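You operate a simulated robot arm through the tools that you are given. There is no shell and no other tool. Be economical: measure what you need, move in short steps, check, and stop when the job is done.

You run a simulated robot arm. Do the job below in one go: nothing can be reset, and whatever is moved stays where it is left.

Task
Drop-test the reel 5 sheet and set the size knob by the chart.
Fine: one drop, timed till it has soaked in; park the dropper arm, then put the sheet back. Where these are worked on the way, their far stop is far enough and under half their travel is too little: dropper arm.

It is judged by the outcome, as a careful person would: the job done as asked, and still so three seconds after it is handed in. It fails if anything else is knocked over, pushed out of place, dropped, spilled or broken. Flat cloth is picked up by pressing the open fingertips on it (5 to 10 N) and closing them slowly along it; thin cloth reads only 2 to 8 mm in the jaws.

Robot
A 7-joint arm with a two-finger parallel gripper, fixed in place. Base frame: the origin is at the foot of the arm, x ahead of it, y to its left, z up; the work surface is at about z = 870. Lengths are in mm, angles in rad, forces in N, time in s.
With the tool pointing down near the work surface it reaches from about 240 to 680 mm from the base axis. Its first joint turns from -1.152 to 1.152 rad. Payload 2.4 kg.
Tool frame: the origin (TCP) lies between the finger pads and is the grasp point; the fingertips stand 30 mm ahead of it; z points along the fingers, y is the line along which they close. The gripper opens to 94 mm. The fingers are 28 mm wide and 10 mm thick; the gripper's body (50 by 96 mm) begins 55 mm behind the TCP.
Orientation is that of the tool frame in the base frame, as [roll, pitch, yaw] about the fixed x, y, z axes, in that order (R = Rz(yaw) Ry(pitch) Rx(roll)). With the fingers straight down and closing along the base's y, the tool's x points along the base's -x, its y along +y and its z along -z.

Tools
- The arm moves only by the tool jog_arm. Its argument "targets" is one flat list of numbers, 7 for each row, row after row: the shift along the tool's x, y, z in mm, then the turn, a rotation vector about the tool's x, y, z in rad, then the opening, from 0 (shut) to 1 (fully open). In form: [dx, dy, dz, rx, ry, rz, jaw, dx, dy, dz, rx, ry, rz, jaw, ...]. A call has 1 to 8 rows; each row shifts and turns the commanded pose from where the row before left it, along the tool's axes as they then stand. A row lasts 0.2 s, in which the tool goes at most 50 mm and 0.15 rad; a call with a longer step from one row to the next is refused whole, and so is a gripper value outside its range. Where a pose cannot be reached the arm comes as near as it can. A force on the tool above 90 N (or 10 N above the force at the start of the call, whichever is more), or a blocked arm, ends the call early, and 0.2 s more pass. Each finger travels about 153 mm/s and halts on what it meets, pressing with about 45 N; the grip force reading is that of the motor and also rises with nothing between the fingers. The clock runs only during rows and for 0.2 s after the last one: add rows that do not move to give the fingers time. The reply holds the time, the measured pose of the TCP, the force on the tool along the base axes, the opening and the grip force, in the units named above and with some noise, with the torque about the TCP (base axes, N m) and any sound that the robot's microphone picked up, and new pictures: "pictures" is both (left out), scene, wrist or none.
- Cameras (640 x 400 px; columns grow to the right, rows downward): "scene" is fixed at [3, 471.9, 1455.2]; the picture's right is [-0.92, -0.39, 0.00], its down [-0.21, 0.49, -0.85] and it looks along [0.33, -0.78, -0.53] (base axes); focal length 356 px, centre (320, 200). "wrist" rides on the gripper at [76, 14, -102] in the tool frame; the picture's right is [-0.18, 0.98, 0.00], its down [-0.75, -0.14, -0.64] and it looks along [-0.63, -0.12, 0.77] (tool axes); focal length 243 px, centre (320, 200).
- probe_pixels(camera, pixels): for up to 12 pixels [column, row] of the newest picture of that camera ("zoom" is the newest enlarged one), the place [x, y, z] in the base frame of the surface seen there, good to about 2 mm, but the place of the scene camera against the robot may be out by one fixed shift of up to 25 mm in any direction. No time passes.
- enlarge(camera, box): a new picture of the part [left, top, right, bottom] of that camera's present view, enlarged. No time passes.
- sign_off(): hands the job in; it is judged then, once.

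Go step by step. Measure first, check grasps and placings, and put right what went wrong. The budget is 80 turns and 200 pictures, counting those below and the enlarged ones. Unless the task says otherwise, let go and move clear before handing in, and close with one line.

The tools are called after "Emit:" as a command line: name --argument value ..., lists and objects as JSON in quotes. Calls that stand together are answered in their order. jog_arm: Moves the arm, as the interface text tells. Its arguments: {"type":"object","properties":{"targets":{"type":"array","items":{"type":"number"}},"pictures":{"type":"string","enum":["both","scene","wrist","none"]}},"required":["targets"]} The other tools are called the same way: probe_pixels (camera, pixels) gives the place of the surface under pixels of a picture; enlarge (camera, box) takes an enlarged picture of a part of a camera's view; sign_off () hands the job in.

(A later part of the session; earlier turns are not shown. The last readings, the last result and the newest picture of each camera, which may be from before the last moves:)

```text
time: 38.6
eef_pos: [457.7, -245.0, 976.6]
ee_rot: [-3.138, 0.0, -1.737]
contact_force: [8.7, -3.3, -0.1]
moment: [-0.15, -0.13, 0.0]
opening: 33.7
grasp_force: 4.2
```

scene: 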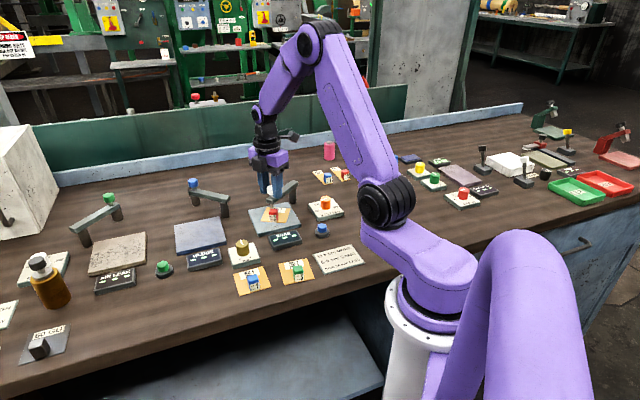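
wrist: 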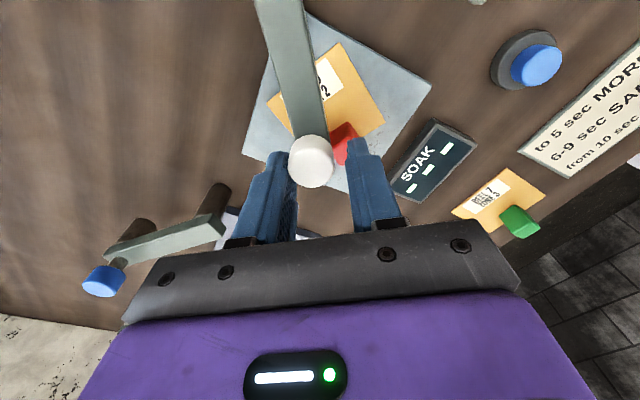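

The fingers met resistance (opening pushed to 33.7): likely the far stop. I check that it isn't the nozzle against the block.

Emit:
enlarge --camera "wrist" --box '[250, 30, 410, 200]'

Emit:
enlarge --camera "scene" --box '[235, 160, 345, 260]'

Emit:
probe_pixels --camera "wrist" --pixels '[[311, 160], [341, 140], [284, 20], [300, 100], [270, 103], [385, 122], [343, 44]]'

```text
2.35 times, centred on (330, 115) of wrist
```

zoom: 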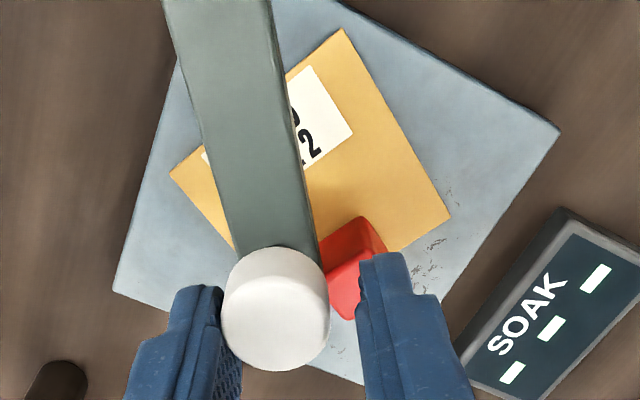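

```text
4.00 times, centred on (290, 210) of scene
```

zoom: 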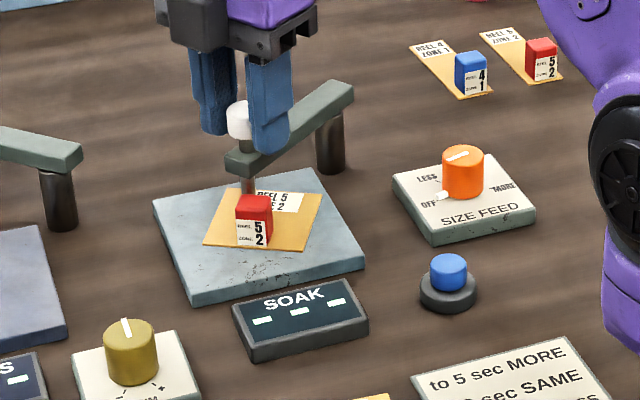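

```text
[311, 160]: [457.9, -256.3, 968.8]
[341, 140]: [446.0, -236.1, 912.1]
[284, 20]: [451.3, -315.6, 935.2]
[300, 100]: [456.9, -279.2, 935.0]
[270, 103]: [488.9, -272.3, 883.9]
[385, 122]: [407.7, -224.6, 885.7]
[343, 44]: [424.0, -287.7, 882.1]
```

The bar stopped at about 78° with the nozzle over bare paper and clear of the block; that is the far stop. I ease off, open and rise, then go to look at the blue button.

Emit:
jog_arm --targets '[0, -5, 0, 0, 0, 0, 0.35, 0, 0, 0, 0, 0, 0, 0.45, 0, 0, -20, 0, 0, 0, 0.45, 0, 0, -40, 0, 0, 0, 0.45, 0, 0, -30, 0, 0, 0, 0.45, 0, 0, 0, 0, 0, 0, 0.45]' --pictures "both"

```text
time: 40.0
eef_pos: [460.7, -246.1, 1065.8]
ee_rot: [3.141, -0.001, -1.738]
contact_force: [-0.3, 0.3, 0.1]
moment: [-0.01, 0.01, -0.01]
opening: 42.3
grasp_force: 0.1
```

scene: 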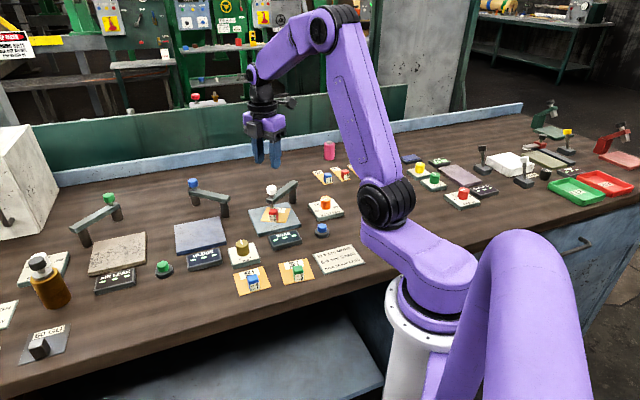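
wrist: 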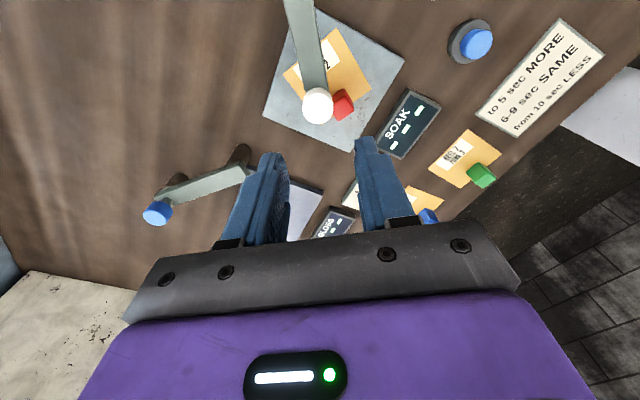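

The dropper arm stays over the sheet. I measure the blue button at (478,42).

Emit:
probe_pixels --camera "wrist" --pixels '[[478, 42], [466, 44], [490, 38], [476, 28], [480, 54], [318, 105], [303, 30]]'

Emit:
enlarge --camera "scene" --box '[235, 160, 345, 260]'

Emit:
enlarge --camera "wrist" --box '[260, 0, 440, 150]'

```text
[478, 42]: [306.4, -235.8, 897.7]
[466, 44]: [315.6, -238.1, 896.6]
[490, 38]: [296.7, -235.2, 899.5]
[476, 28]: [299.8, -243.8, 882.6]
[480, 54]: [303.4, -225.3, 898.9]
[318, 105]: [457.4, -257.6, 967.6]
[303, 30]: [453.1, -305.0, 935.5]
```

```text
4.00 times, centred on (290, 210) of scene
```

zoom: 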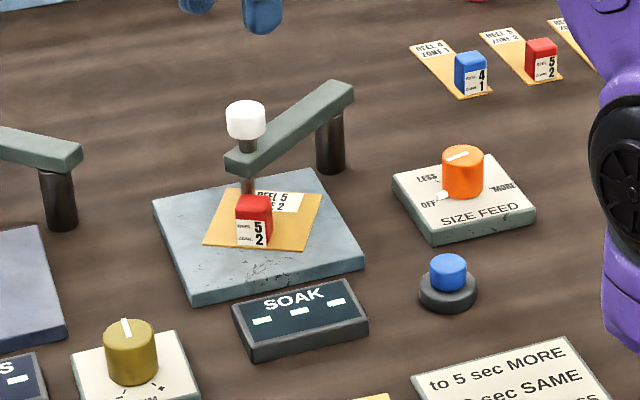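

```text
2.67 times, centred on (350, 75) of wrist
```

zoom: 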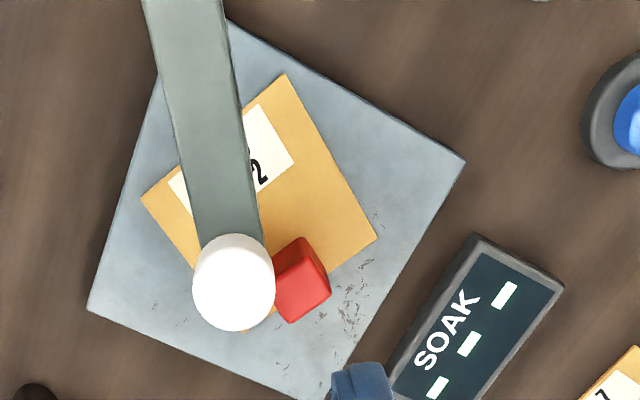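

Button cap centre is about (306,-235), top z 898. I move above it with shut fingers, tips about 12 mm over it.

Emit:
jog_arm --targets '[3.8, 38.6, 0, 0, 0, 0, 0.2, 3.8, 38.6, 0, 0, 0, 0, 0, 3.8, 38.6, 0, 0, 0, 0, 0, 3.8, 38.6, 10, 0, 0, 0, 0, 0, 0, 40, 0, 0, 0, 0, 0, 0, 40, 0, 0, 0, 0, 0, 0, 36, 0, 0, 0, 0, 0, 0, 0, 0, 0, 0, 0]' --pictures "both"

```text
time: 41.8
eef_pos: [306.5, -234.8, 939.2]
ee_rot: [-3.14, 0.002, -1.74]
contact_force: [0.0, 0.3, -0.1]
moment: [0.0, 0.05, -0.02]
opening: 0.0
grasp_force: 32.8
```

scene: 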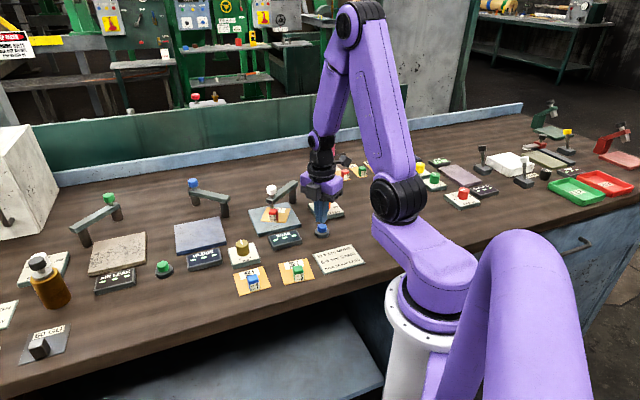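
wrist: 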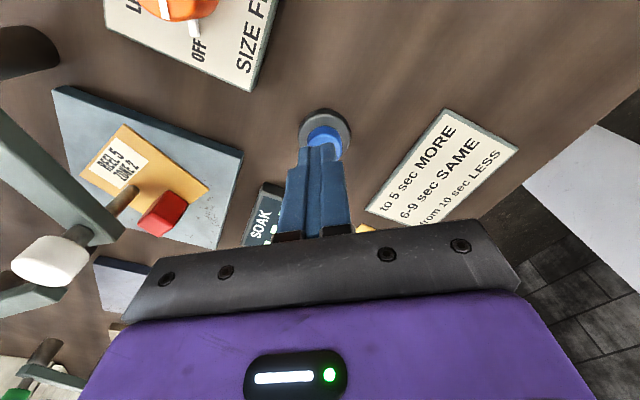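

Tips are right over the cap (323,135) and I have a clear view of the nozzle at (125,198). I press the button once and back off.

Emit:
jog_arm --targets '[0, 0, 8, 0, 0, 0, 0, 0, 0, 4, 0, 0, 0, 0, 0, 0, 3, 0, 0, 0, 0]' --pictures "both"

```text
time: 42.6
eef_pos: [306.3, -234.6, 923.4]
ee_rot: [-3.14, 0.0, -1.738]
contact_force: [-0.1, -0.7, 1.9]
moment: [0.0, 0.01, -0.02]
opening: 0.0
grasp_force: 33.5
```

scene: 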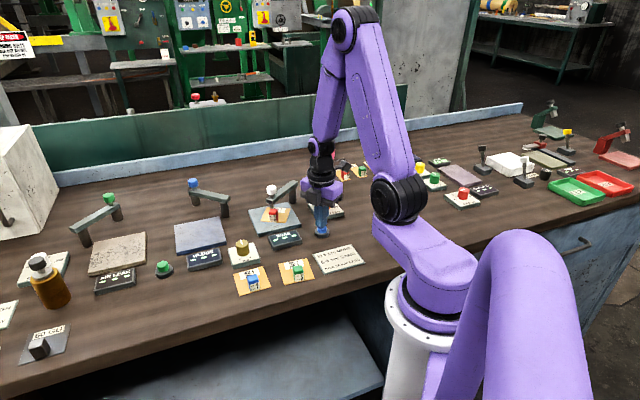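
wrist: 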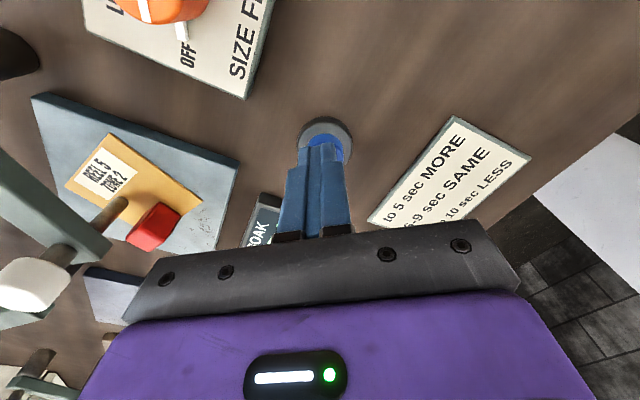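

Slight contact (1.9 N). I check the readout and nozzle before pressing further.

Emit:
enlarge --camera "scene" --box '[250, 190, 350, 260]'

Emit:
enlarge --camera "wrist" --box '[20, 90, 340, 290]'

```text
5.71 times, centred on (300, 225) of scene
```

zoom: 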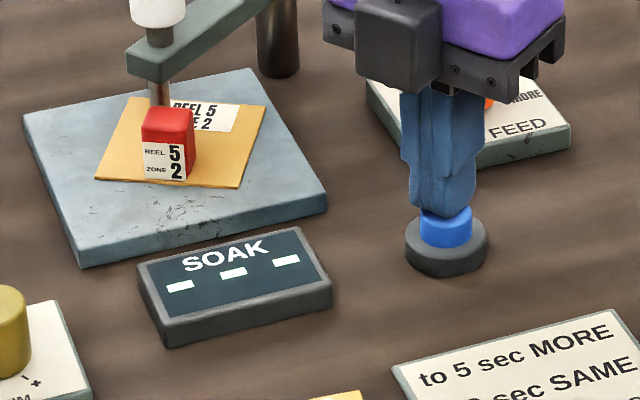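

```text
2.00 times, centred on (180, 190) of wrist
```

zoom: 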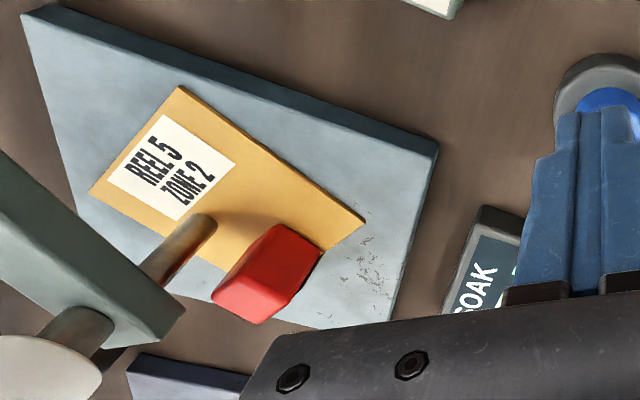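

The nozzle is over bare paper; readout still dashes. I press 4 mm deeper.

Emit:
jog_arm --targets '[0, 0, 2.5, 0, 0, 0, 0, 0, 0, 2, 0, 0, 0, 0]' --pictures "both"

Emit:
enlarge --camera "scene" --box '[250, 190, 350, 260]'

Emit:
enlarge --camera "wrist" --box '[20, 90, 340, 290]'

```text
time: 43.2
eef_pos: [307.5, -234.5, 921.7]
ee_rot: [-3.141, -0.001, -1.74]
contact_force: [-2.0, 1.4, 9.4]
moment: [0.03, 0.07, 0.01]
opening: 0.0
grasp_force: 32.6
heard: click
```

scene: 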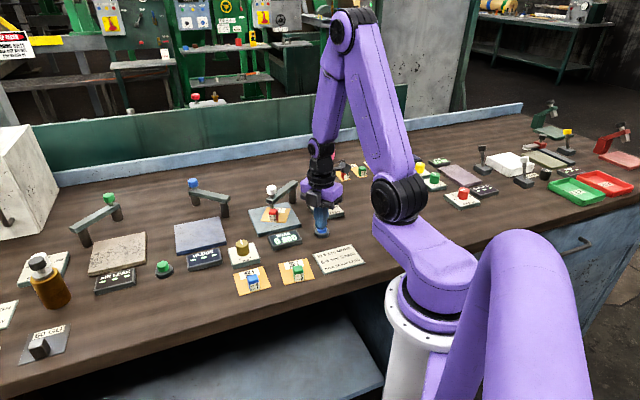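
wrist: 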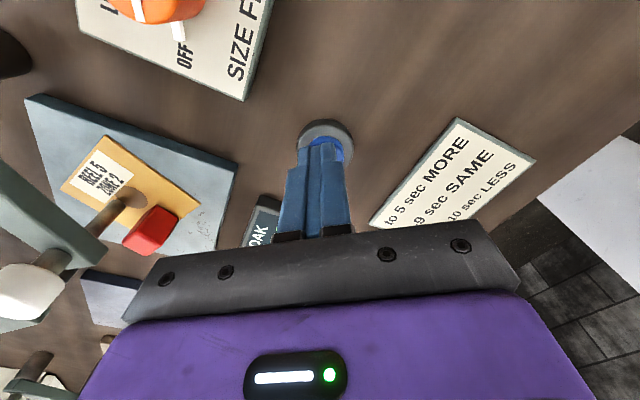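

```text
5.71 times, centred on (300, 225) of scene
```

zoom: 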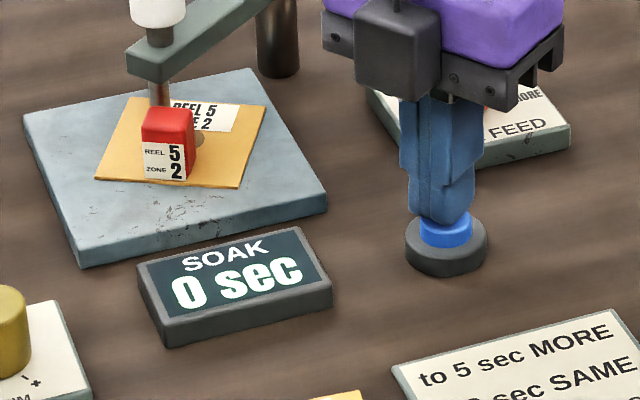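

```text
2.00 times, centred on (180, 190) of wrist
```

zoom: 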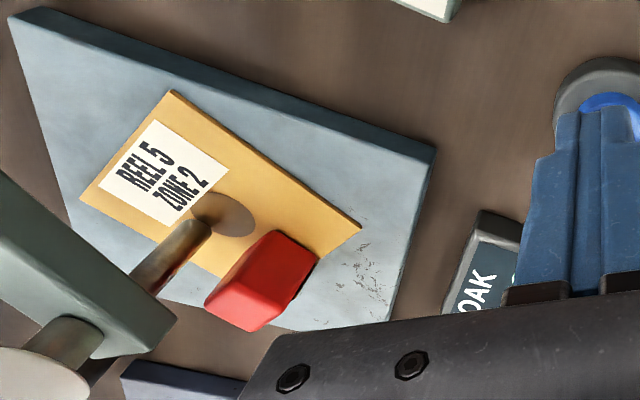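

Click heard: the drop is on the sheet (zoom 225,215) and the timer reads 0 sec. I lift off the button and watch.

Emit:
jog_arm --targets '[0, 0, -7, 0, 0, 0, 0, 0, 0, -5, 0, 0, 0, 0, 0, 0, 0, 0, 0, 0, 0, 0, 0, 0, 0, 0, 0, 0, 0, 0, 0, 0, 0, 0, 0, 0, 0, 0, 0, 0, 0, 0]' --pictures "both"

Emit:
enlarge --camera "scene" --box '[250, 190, 350, 260]'

Emit:
enlarge --camera "wrist" --box '[20, 90, 340, 290]'

```text
time: 44.6
eef_pos: [307.4, -235.4, 932.6]
ee_rot: [3.141, 0.0, -1.74]
contact_force: [0.3, -0.7, -0.7]
moment: [0.02, 0.04, -0.01]
opening: 0.0
grasp_force: 32.8
```

scene: 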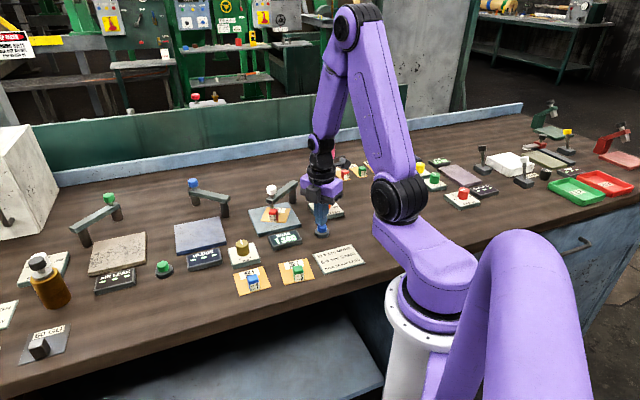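
wrist: 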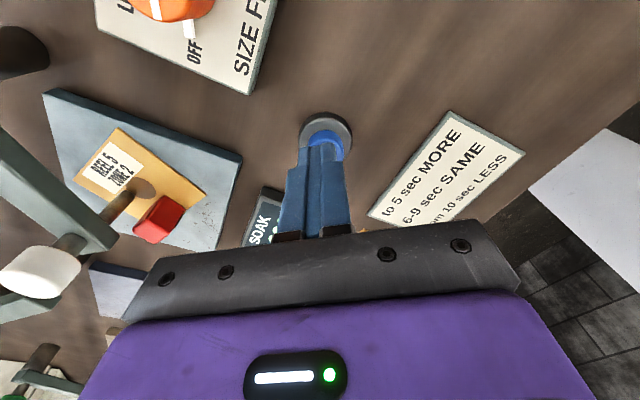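

```text
5.71 times, centred on (300, 225) of scene
```

zoom: 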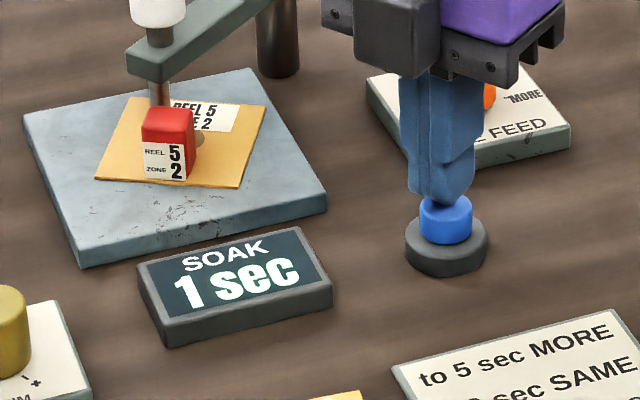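

```text
2.00 times, centred on (180, 190) of wrist
```

zoom: 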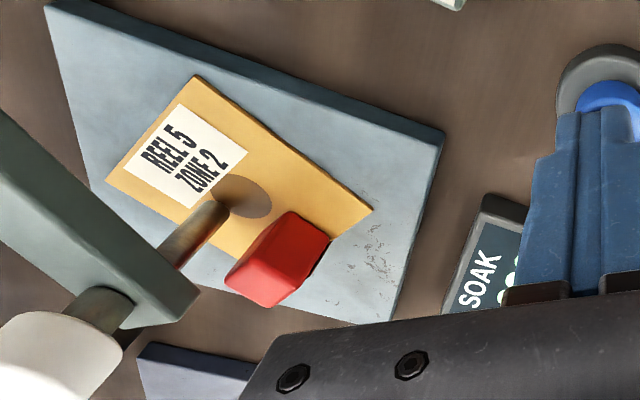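

Timer reads 1 sec; the drop spot is still dark. I wait on.

Emit:
jog_arm --targets '[0, 0, 0, 0, 0, 0, 0, 0, 0, 0, 0, 0, 0, 0, 0, 0, 0, 0, 0, 0, 0, 0, 0, 0, 0, 0, 0, 0, 0, 0, 0, 0, 0, 0, 0, 0, 0, 0, 0, 0, 0, 0, 0, 0, 0, 0, 0, 0, 0]' --pictures "both"

Emit:
enlarge --camera "scene" --box '[250, 190, 350, 260]'

Emit:
enlarge --camera "wrist" --box '[60, 110, 220, 250]'

```text
time: 46.2
eef_pos: [307.9, -234.7, 931.3]
ee_rot: [3.14, 0.001, -1.741]
contact_force: [-0.5, -0.1, -1.1]
moment: [-0.01, -0.01, 0.0]
opening: 0.1
grasp_force: 33.1
```

scene: 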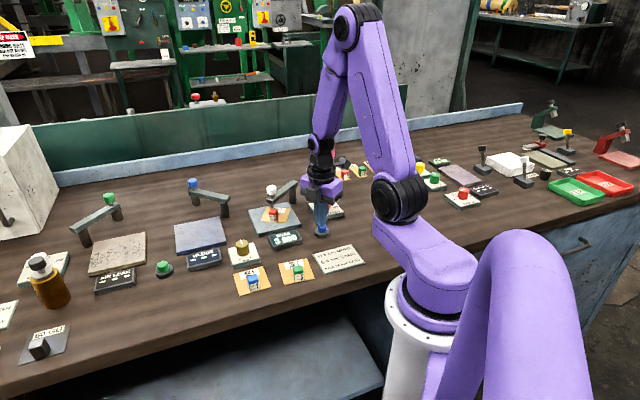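
wrist: 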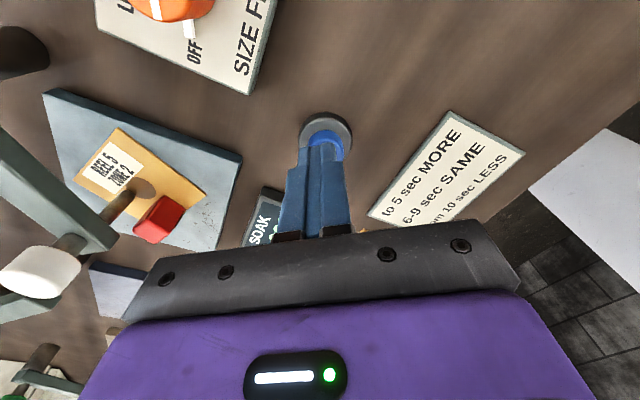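

```text
5.71 times, centred on (300, 225) of scene
```

zoom: 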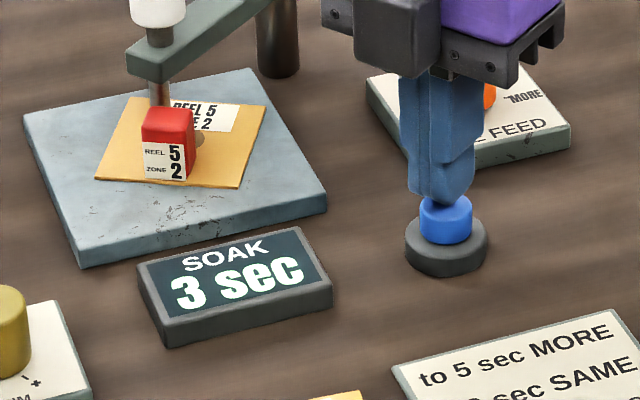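

```text
2.86 times, centred on (140, 180) of wrist
```

zoom: 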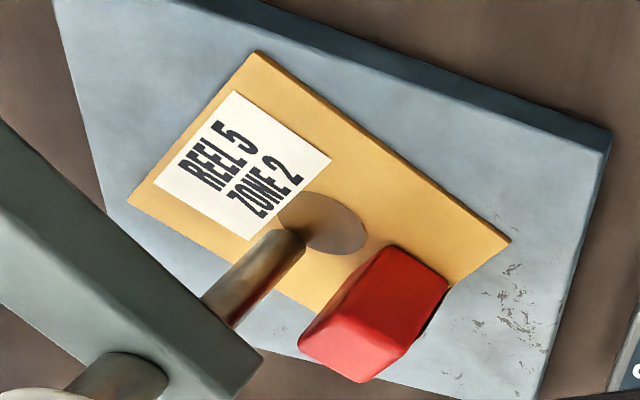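

Timer 3 sec, spot still there. I keep waiting.

Emit:
jog_arm --targets '[0, 0, 0, 0, 0, 0, 0, 0, 0, 0, 0, 0, 0, 0, 0, 0, 0, 0, 0, 0, 0, 0, 0, 0, 0, 0, 0, 0, 0, 0, 0, 0, 0, 0, 0, 0, 0, 0, 0, 0, 0, 0]' --pictures "both"

Emit:
enlarge --camera "scene" --box '[250, 190, 350, 260]'

Emit:
enlarge --camera "wrist" --box '[60, 110, 220, 250]'

```text
time: 47.6
eef_pos: [307.7, -234.8, 932.0]
ee_rot: [3.14, 0.001, -1.739]
contact_force: [0.8, -0.5, 0.2]
moment: [0.01, 0.0, 0.03]
opening: 0.0
grasp_force: 32.7
```

scene: 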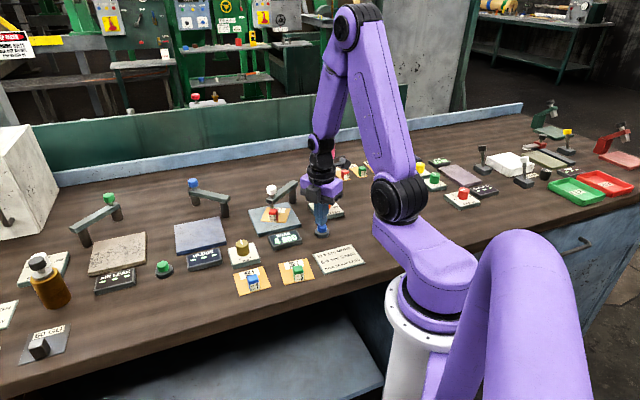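
wrist: 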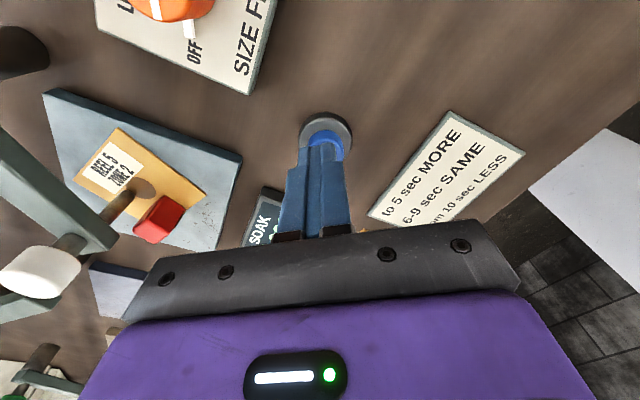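

```text
5.71 times, centred on (300, 225) of scene
```

zoom: 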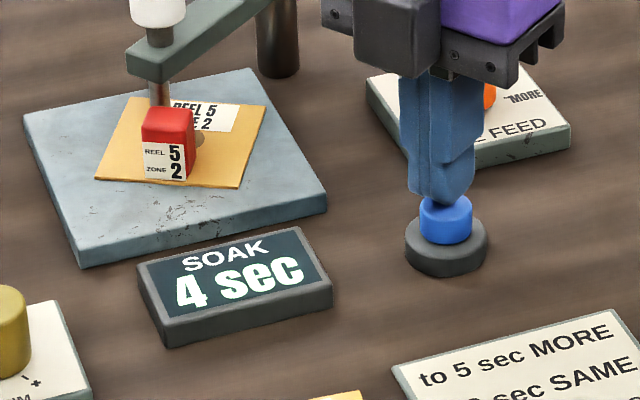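

```text
2.86 times, centred on (140, 180) of wrist
```

zoom: 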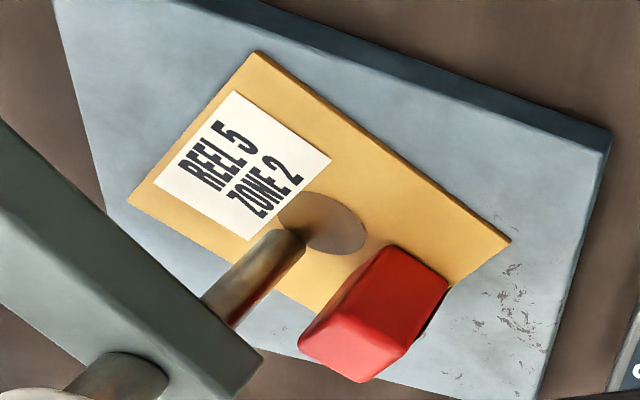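

4 sec and still wet. Another 1.2 s.

Emit:
jog_arm --targets '[0, 0, 0, 0, 0, 0, 0, 0, 0, 0, 0, 0, 0, 0, 0, 0, 0, 0, 0, 0, 0, 0, 0, 0, 0, 0, 0, 0, 0, 0, 0, 0, 0, 0, 0]' --pictures "both"

Emit:
enlarge --camera "scene" --box '[250, 190, 350, 260]'

Emit:
enlarge --camera "wrist" --box '[60, 110, 220, 250]'

```text
time: 48.8
eef_pos: [307.2, -235.6, 933.1]
ee_rot: [-3.141, -0.001, -1.74]
contact_force: [-0.4, -0.5, -0.6]
moment: [0.0, 0.01, 0.0]
opening: 0.0
grasp_force: 33.6
```

scene: 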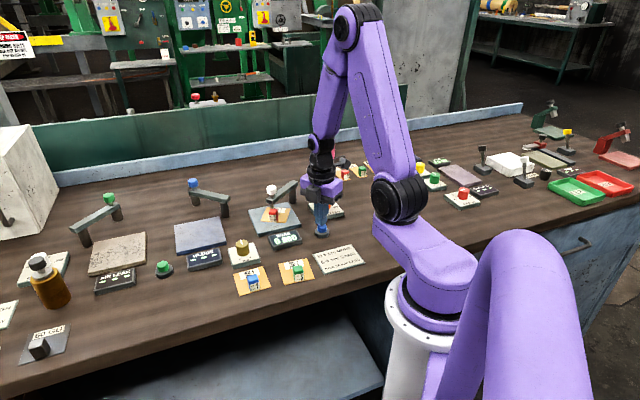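
wrist: 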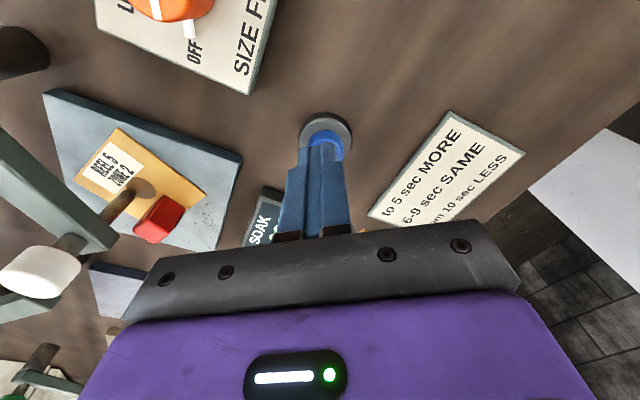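

```text
5.71 times, centred on (300, 225) of scene
```

zoom: 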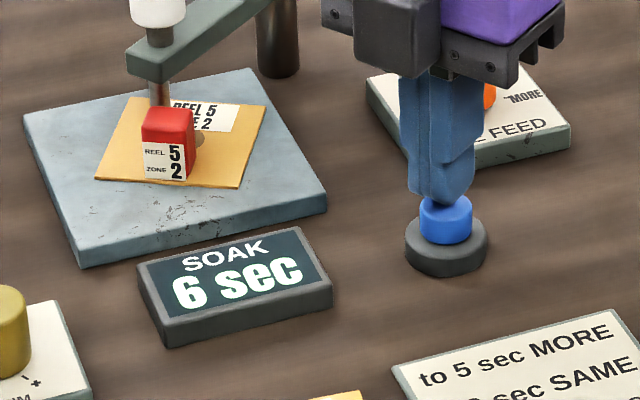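

```text
2.86 times, centred on (140, 180) of wrist
```

zoom: 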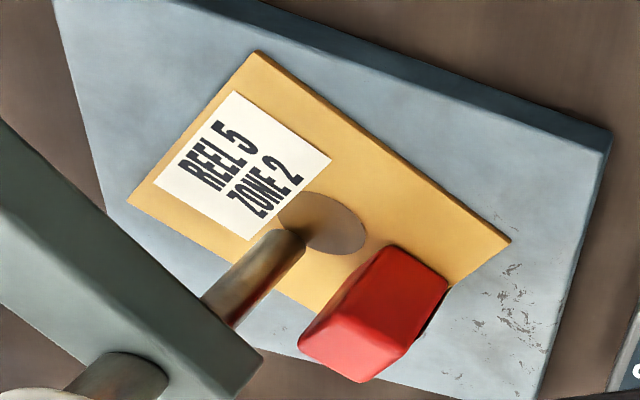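

6 sec, spot unchanged. I wait further, checking whether timer or spot changes.

Emit:
jog_arm --targets '[0, 0, 0, 0, 0, 0, 0, 0, 0, 0, 0, 0, 0, 0, 0, 0, 0, 0, 0, 0, 0, 0, 0, 0, 0, 0, 0, 0]' --pictures "both"

Emit:
enlarge --camera "scene" --box '[250, 190, 350, 260]'

Emit:
enlarge --camera "wrist" --box '[60, 110, 220, 250]'

```text
time: 49.8
eef_pos: [306.6, -235.7, 932.1]
ee_rot: [3.141, 0.0, -1.74]
contact_force: [-0.6, 0.1, 0.6]
moment: [-0.01, 0.02, 0.02]
opening: 0.0
grasp_force: 33.1
```

scene: 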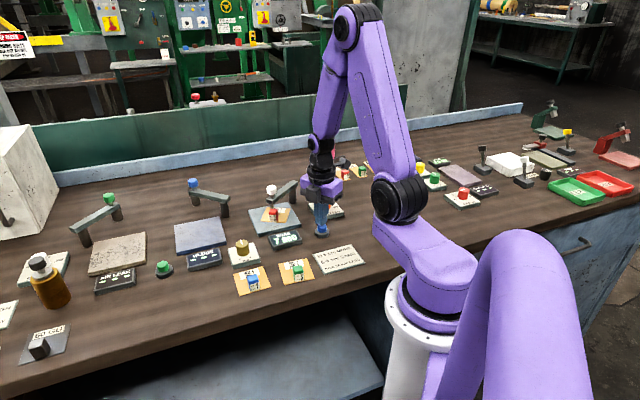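
wrist: 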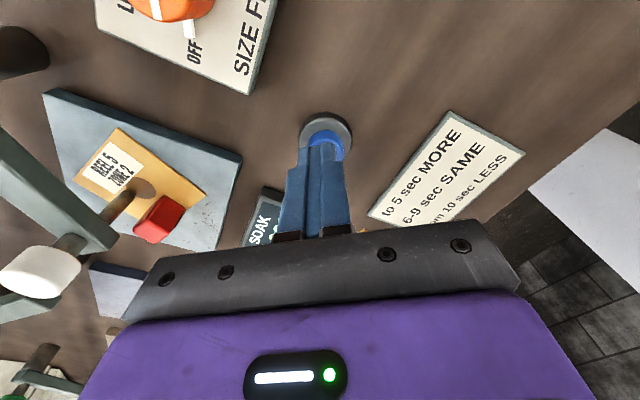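

```text
5.71 times, centred on (300, 225) of scene
```

zoom: 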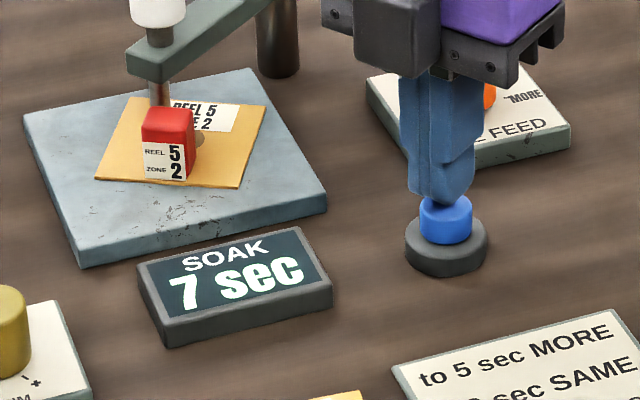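

```text
2.86 times, centred on (140, 180) of wrist
```

zoom: 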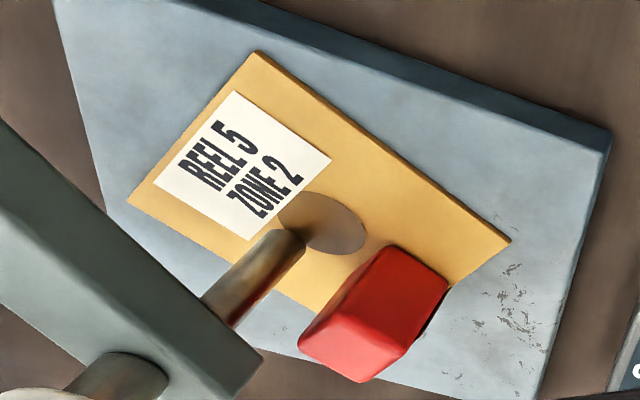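

7 sec, still there; wait again.

Emit:
jog_arm --targets '[0, 0, 0, 0, 0, 0, 0, 0, 0, 0, 0, 0, 0, 0, 0, 0, 0, 0, 0, 0, 0, 0, 0, 0, 0, 0, 0, 0]' --pictures "both"

Emit:
enlarge --camera "scene" --box '[250, 190, 350, 260]'

Emit:
enlarge --camera "wrist" --box '[60, 110, 220, 250]'

```text
time: 50.8
eef_pos: [306.3, -235.9, 932.6]
ee_rot: [-3.141, 0.001, -1.739]
contact_force: [0.6, -0.3, 0.6]
moment: [-0.02, -0.01, -0.03]
opening: 0.0
grasp_force: 33.0
```

scene: 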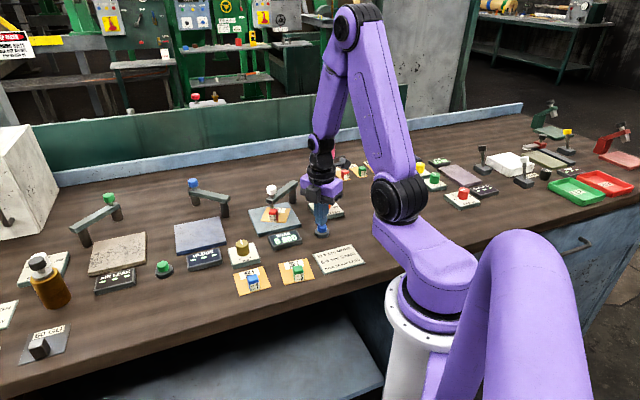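
wrist: 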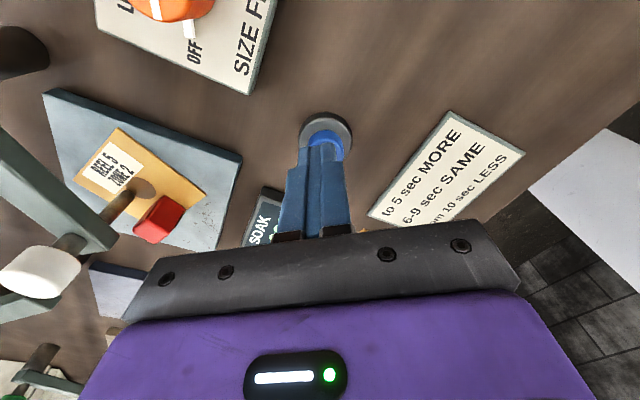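

```text
5.71 times, centred on (300, 225) of scene
```

zoom: 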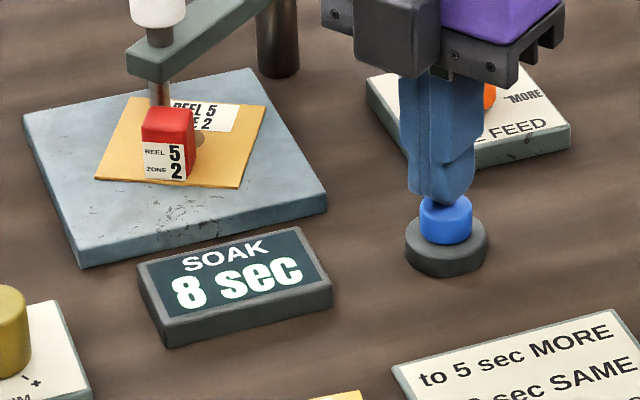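

```text
2.86 times, centred on (140, 180) of wrist
```

zoom: 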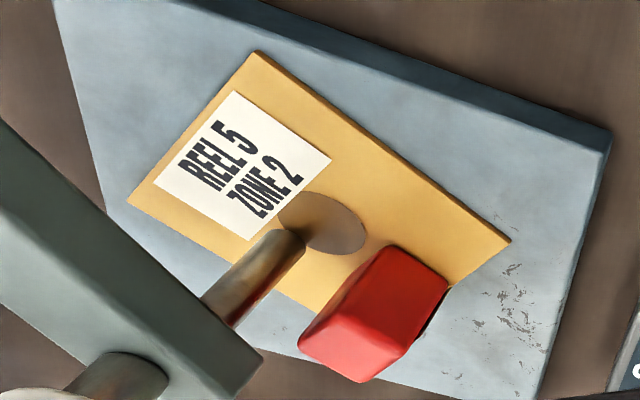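

8 sec. I keep waiting, saving pictures.

Emit:
jog_arm --targets '[0, 0, 0, 0, 0, 0, 0, 0, 0, 0, 0, 0, 0, 0, 0, 0, 0, 0, 0, 0, 0, 0, 0, 0, 0, 0, 0, 0]' --pictures "none"

Emit:
enlarge --camera "scene" --box '[250, 190, 350, 260]'

Emit:
enlarge --camera "wrist" --box '[60, 110, 220, 250]'

```text
time: 51.8
eef_pos: [307.0, -236.0, 932.7]
ee_rot: [3.141, 0.001, -1.741]
contact_force: [0.2, -0.1, -0.3]
moment: [-0.02, -0.02, -0.01]
opening: 0.1
grasp_force: 32.3
```

```text
5.71 times, centred on (300, 225) of scene
```

zoom: 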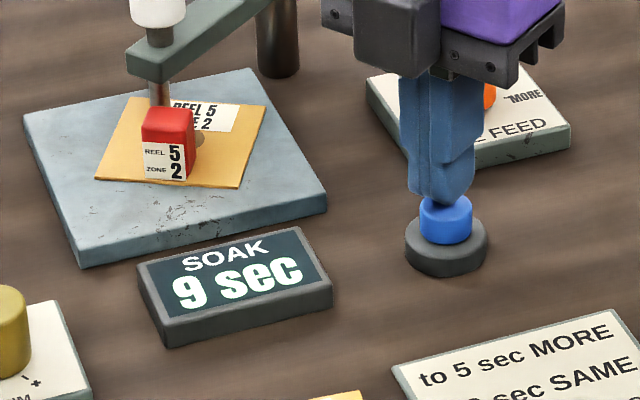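

```text
2.86 times, centred on (140, 180) of wrist
```

zoom: 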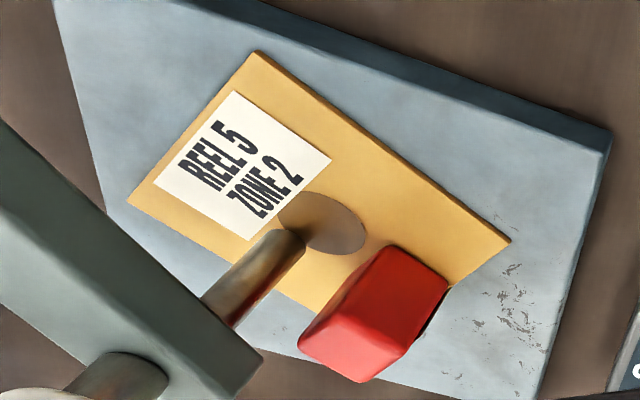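

9 sec. Waiting another 1.4 s.

Emit:
jog_arm --targets '[0, 0, 0, 0, 0, 0, 0, 0, 0, 0, 0, 0, 0, 0, 0, 0, 0, 0, 0, 0, 0, 0, 0, 0, 0, 0, 0, 0, 0, 0, 0, 0, 0, 0, 0, 0, 0, 0, 0, 0, 0, 0]' --pictures "none"

Emit:
enlarge --camera "scene" --box '[250, 190, 350, 260]'

Emit:
enlarge --camera "wrist" --box '[60, 110, 220, 250]'

```text
time: 53.2
eef_pos: [306.8, -235.1, 931.8]
ee_rot: [3.141, -0.001, -1.739]
contact_force: [-0.5, -0.4, 0.2]
moment: [0.01, 0.0, 0.03]
opening: 0.1
grasp_force: 33.0
```

```text
5.71 times, centred on (300, 225) of scene
```

zoom: 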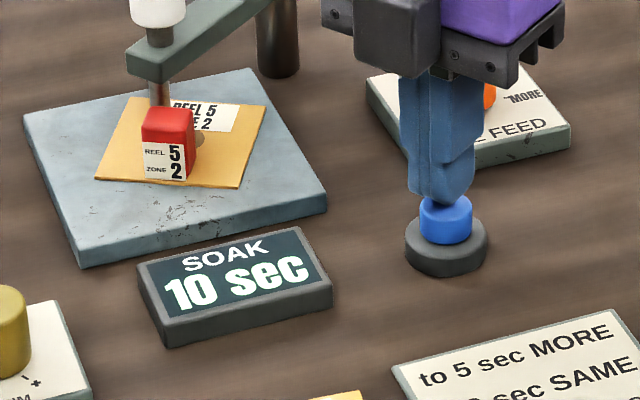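

```text
2.86 times, centred on (140, 180) of wrist
```

zoom: 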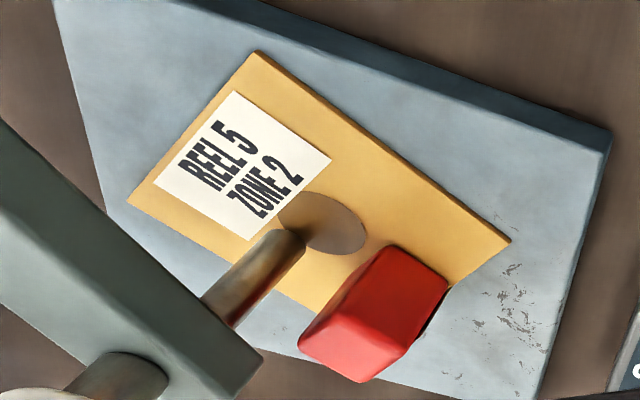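

10 sec and the timer's still running. I wait till it stops or the spot changes.

Emit:
jog_arm --targets '[0, 0, 0, 0, 0, 0, 0, 0, 0, 0, 0, 0, 0, 0, 0, 0, 0, 0, 0, 0, 0, 0, 0, 0, 0, 0, 0, 0, 0, 0, 0, 0, 0, 0, 0, 0, 0, 0, 0, 0, 0, 0, 0, 0, 0, 0, 0, 0, 0]' --pictures "none"

Emit:
enlarge --camera "scene" --box '[250, 190, 350, 260]'

Emit:
enlarge --camera "wrist" --box '[60, 110, 220, 250]'

```text
time: 54.8
eef_pos: [306.5, -234.8, 933.0]
ee_rot: [3.141, 0.0, -1.74]
contact_force: [0.3, -0.9, -0.1]
moment: [0.0, -0.01, 0.0]
opening: 0.0
grasp_force: 33.2
```

```text
5.71 times, centred on (300, 225) of scene
```

zoom: 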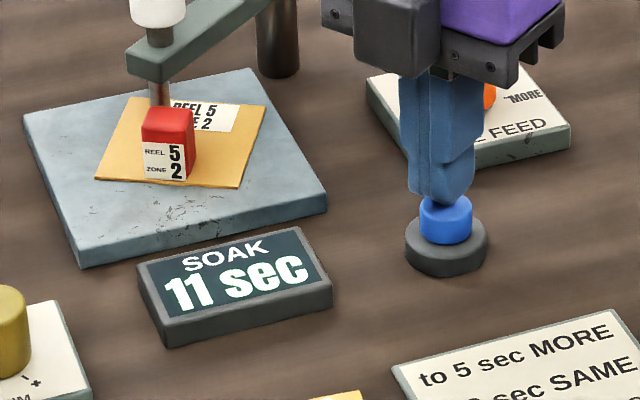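

```text
2.86 times, centred on (140, 180) of wrist
```

zoom: 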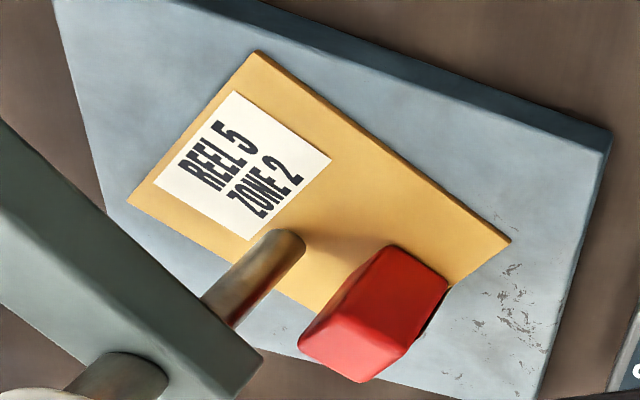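

The spot has gone at 11 sec, so by the chart (from 10 sec) it's LESS. Now I go back to the dropper knob to park the arm.

Emit:
jog_arm --targets '[0, 0, -45, 0, 0, 0, 0, 0, 0, -45, 0, 0, 0, 0.2, 0, 0, -43, 0, 0, 0, 0.45, -3.8, -38.6, 0, 0, 0, 0, 0.45, -3.8, -38.6, 0, 0, 0, 0, 0.45, -3.8, -38.6, 0, 0, 0, 0, 0.45, -3.8, -38.6, 0, 0, 0, 0, 0.45, 0, 0, 0, 0, 0, 0, 0.45]' --pictures "wrist"

Emit:
enlarge --camera "scene" --box '[250, 190, 350, 260]'

Emit:
probe_pixels --camera "wrist" --pixels '[[318, 105], [318, 92], [303, 106], [333, 104], [318, 118]]'

```text
time: 56.6
eef_pos: [460.7, -245.9, 1066.0]
ee_rot: [3.141, -0.001, -1.74]
contact_force: [-0.5, 0.1, -0.6]
moment: [-0.02, 0.01, 0.02]
opening: 42.4
grasp_force: 0.0
```

wrist: 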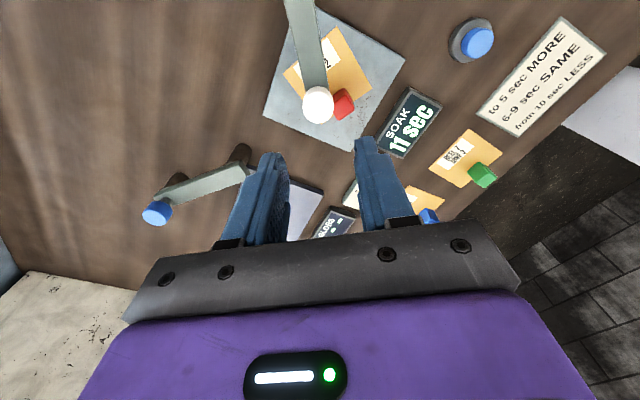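

```text
5.71 times, centred on (300, 225) of scene
```

zoom: 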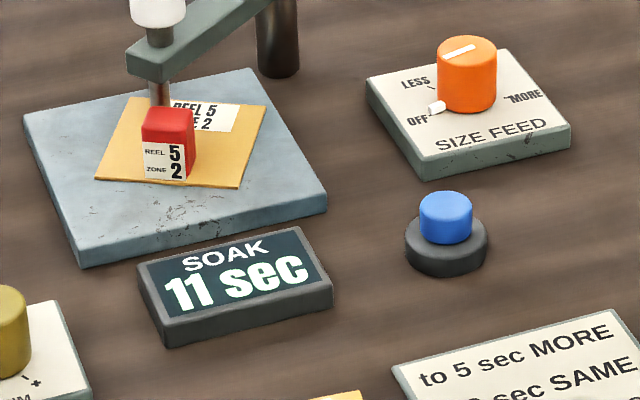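

```text
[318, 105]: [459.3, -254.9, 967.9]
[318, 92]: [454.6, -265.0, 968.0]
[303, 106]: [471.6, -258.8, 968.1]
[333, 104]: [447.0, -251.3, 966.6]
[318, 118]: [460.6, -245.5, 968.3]
```

The timer has frozen at 11 sec. Knob centre is (459,-254); I align on it, descend and cage it.

Emit:
jog_arm --targets '[7.8, 0.4, 10, 0, 0, 0, 0.45, 0, 0, 30, 0, 0, 0, 0.45, 0, 0, 30, 0, 0, 0, 0.45, 0, 0, 20, 0, 0, 0, 0.45, 0, 0, 0, 0, 0, 0, 0.35, 0, 0, 0, 0, 0, 0, 0.3, 0, 0, 0, 0, 0, 0, 0.3]' --pictures "wrist"

```text
time: 58.2
eef_pos: [460.5, -254.6, 976.2]
ee_rot: [-3.141, -0.001, -1.742]
contact_force: [0.4, -1.0, -0.8]
moment: [-0.01, -0.02, 0.0]
opening: 28.2
grasp_force: 0.0
```

wrist: 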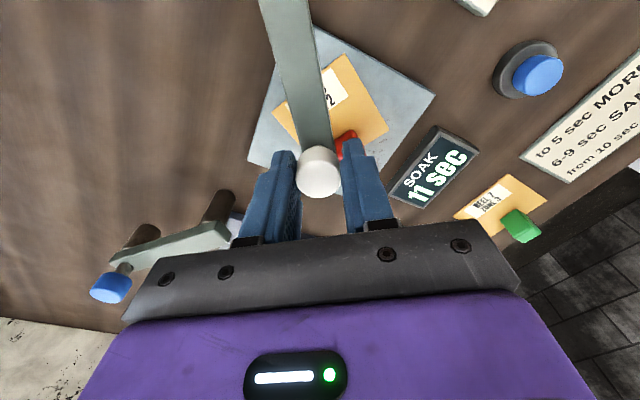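

Knob is caged; I swing it back along the arc towards its parking stop.

Emit:
jog_arm --targets '[0.91, -13.05, 0, 0, 0, 0.14, 0.3, 0.91, -13.05, 0, 0, 0, 0.14, 0.3, 0.91, -13.05, 0, 0, 0, 0.14, 0.3, 0.91, -13.05, 0, 0, 0, 0.14, 0.3, 0.91, -13.05, 0, 0, 0, 0.14, 0.3]' --pictures "wrist"

Emit:
jog_arm --targets '[0.91, -13.05, 0, 0, 0, 0.14, 0.3, 0.91, -13.05, 0, 0, 0, 0.14, 0.3, 0.91, -13.05, 0, 0, 0, 0.14, 0.3, 0, 0, 0, 0, 0, 0, 0.3]' --pictures "wrist"

```text
time: 59.4
eef_pos: [516.3, -284.9, 976.0]
ee_rot: [-3.141, 0.001, -2.441]
contact_force: [0.6, -0.3, -0.3]
moment: [0.0, -0.02, -0.01]
opening: 28.2
grasp_force: 0.0
```

wrist: 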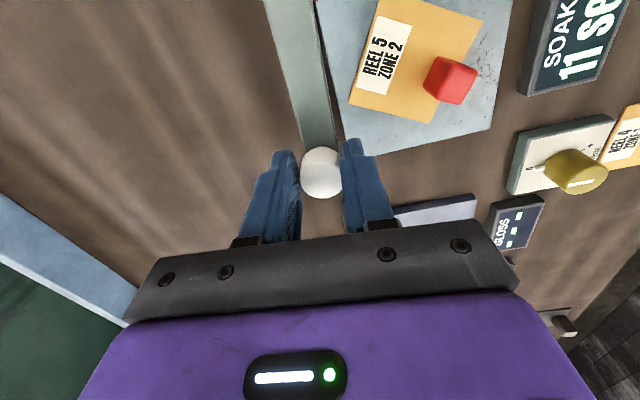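

```text
time: 60.4
eef_pos: [534.3, -320.6, 976.2]
ee_rot: [-3.141, 0.0, -2.861]
contact_force: [0.2, -1.0, -0.7]
moment: [0.01, 0.0, 0.02]
opening: 28.0
grasp_force: 0.0
```

wrist: 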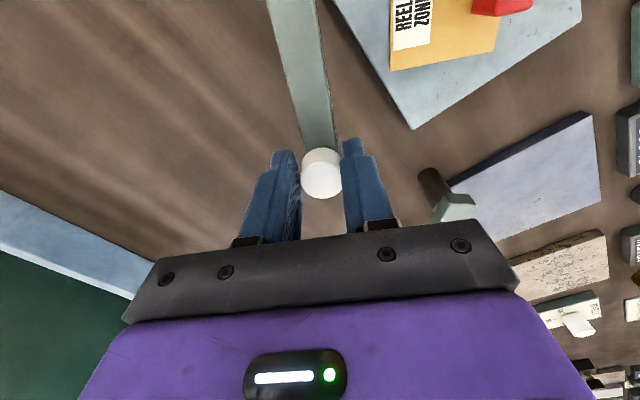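

Almost parked (534,-321 of 538,-341). Smaller final steps to the stop.

Emit:
jog_arm --targets '[0.91, -13.05, 0, 0, 0, 0.14, 0.3, 0.2, -6.5, 0, 0, 0, 0.07, 0.3, 0, -3.5, 0, 0, 0, 0.035, 0.3, 0, 0, 0, 0, 0, 0, 0.3]' --pictures "none"

```text
time: 61.4
eef_pos: [538.8, -343.0, 977.1]
ee_rot: [3.141, -0.002, -3.106]
contact_force: [0.2, 0.5, 0.1]
moment: [-0.01, -0.02, 0.02]
opening: 28.4
grasp_force: 0.0
```

Emit:
jog_arm --targets '[0, -3, 0, 0, 0, 0.03, 0.3, 0, 0, 0, 0, 0, 0, 0.3]' --pictures "wrist"

```text
time: 62.0
eef_pos: [539.6, -344.8, 975.7]
ee_rot: [3.139, 0.001, -3.134]
contact_force: [-1.3, 5.2, 1.3]
moment: [0.11, 0.06, 0.05]
opening: 31.3
grasp_force: 2.8
```

wrist: 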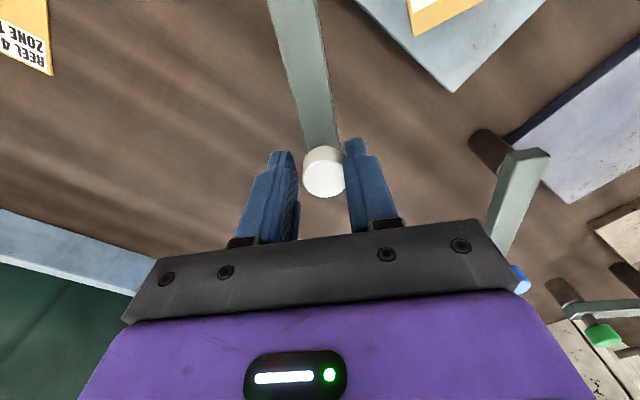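

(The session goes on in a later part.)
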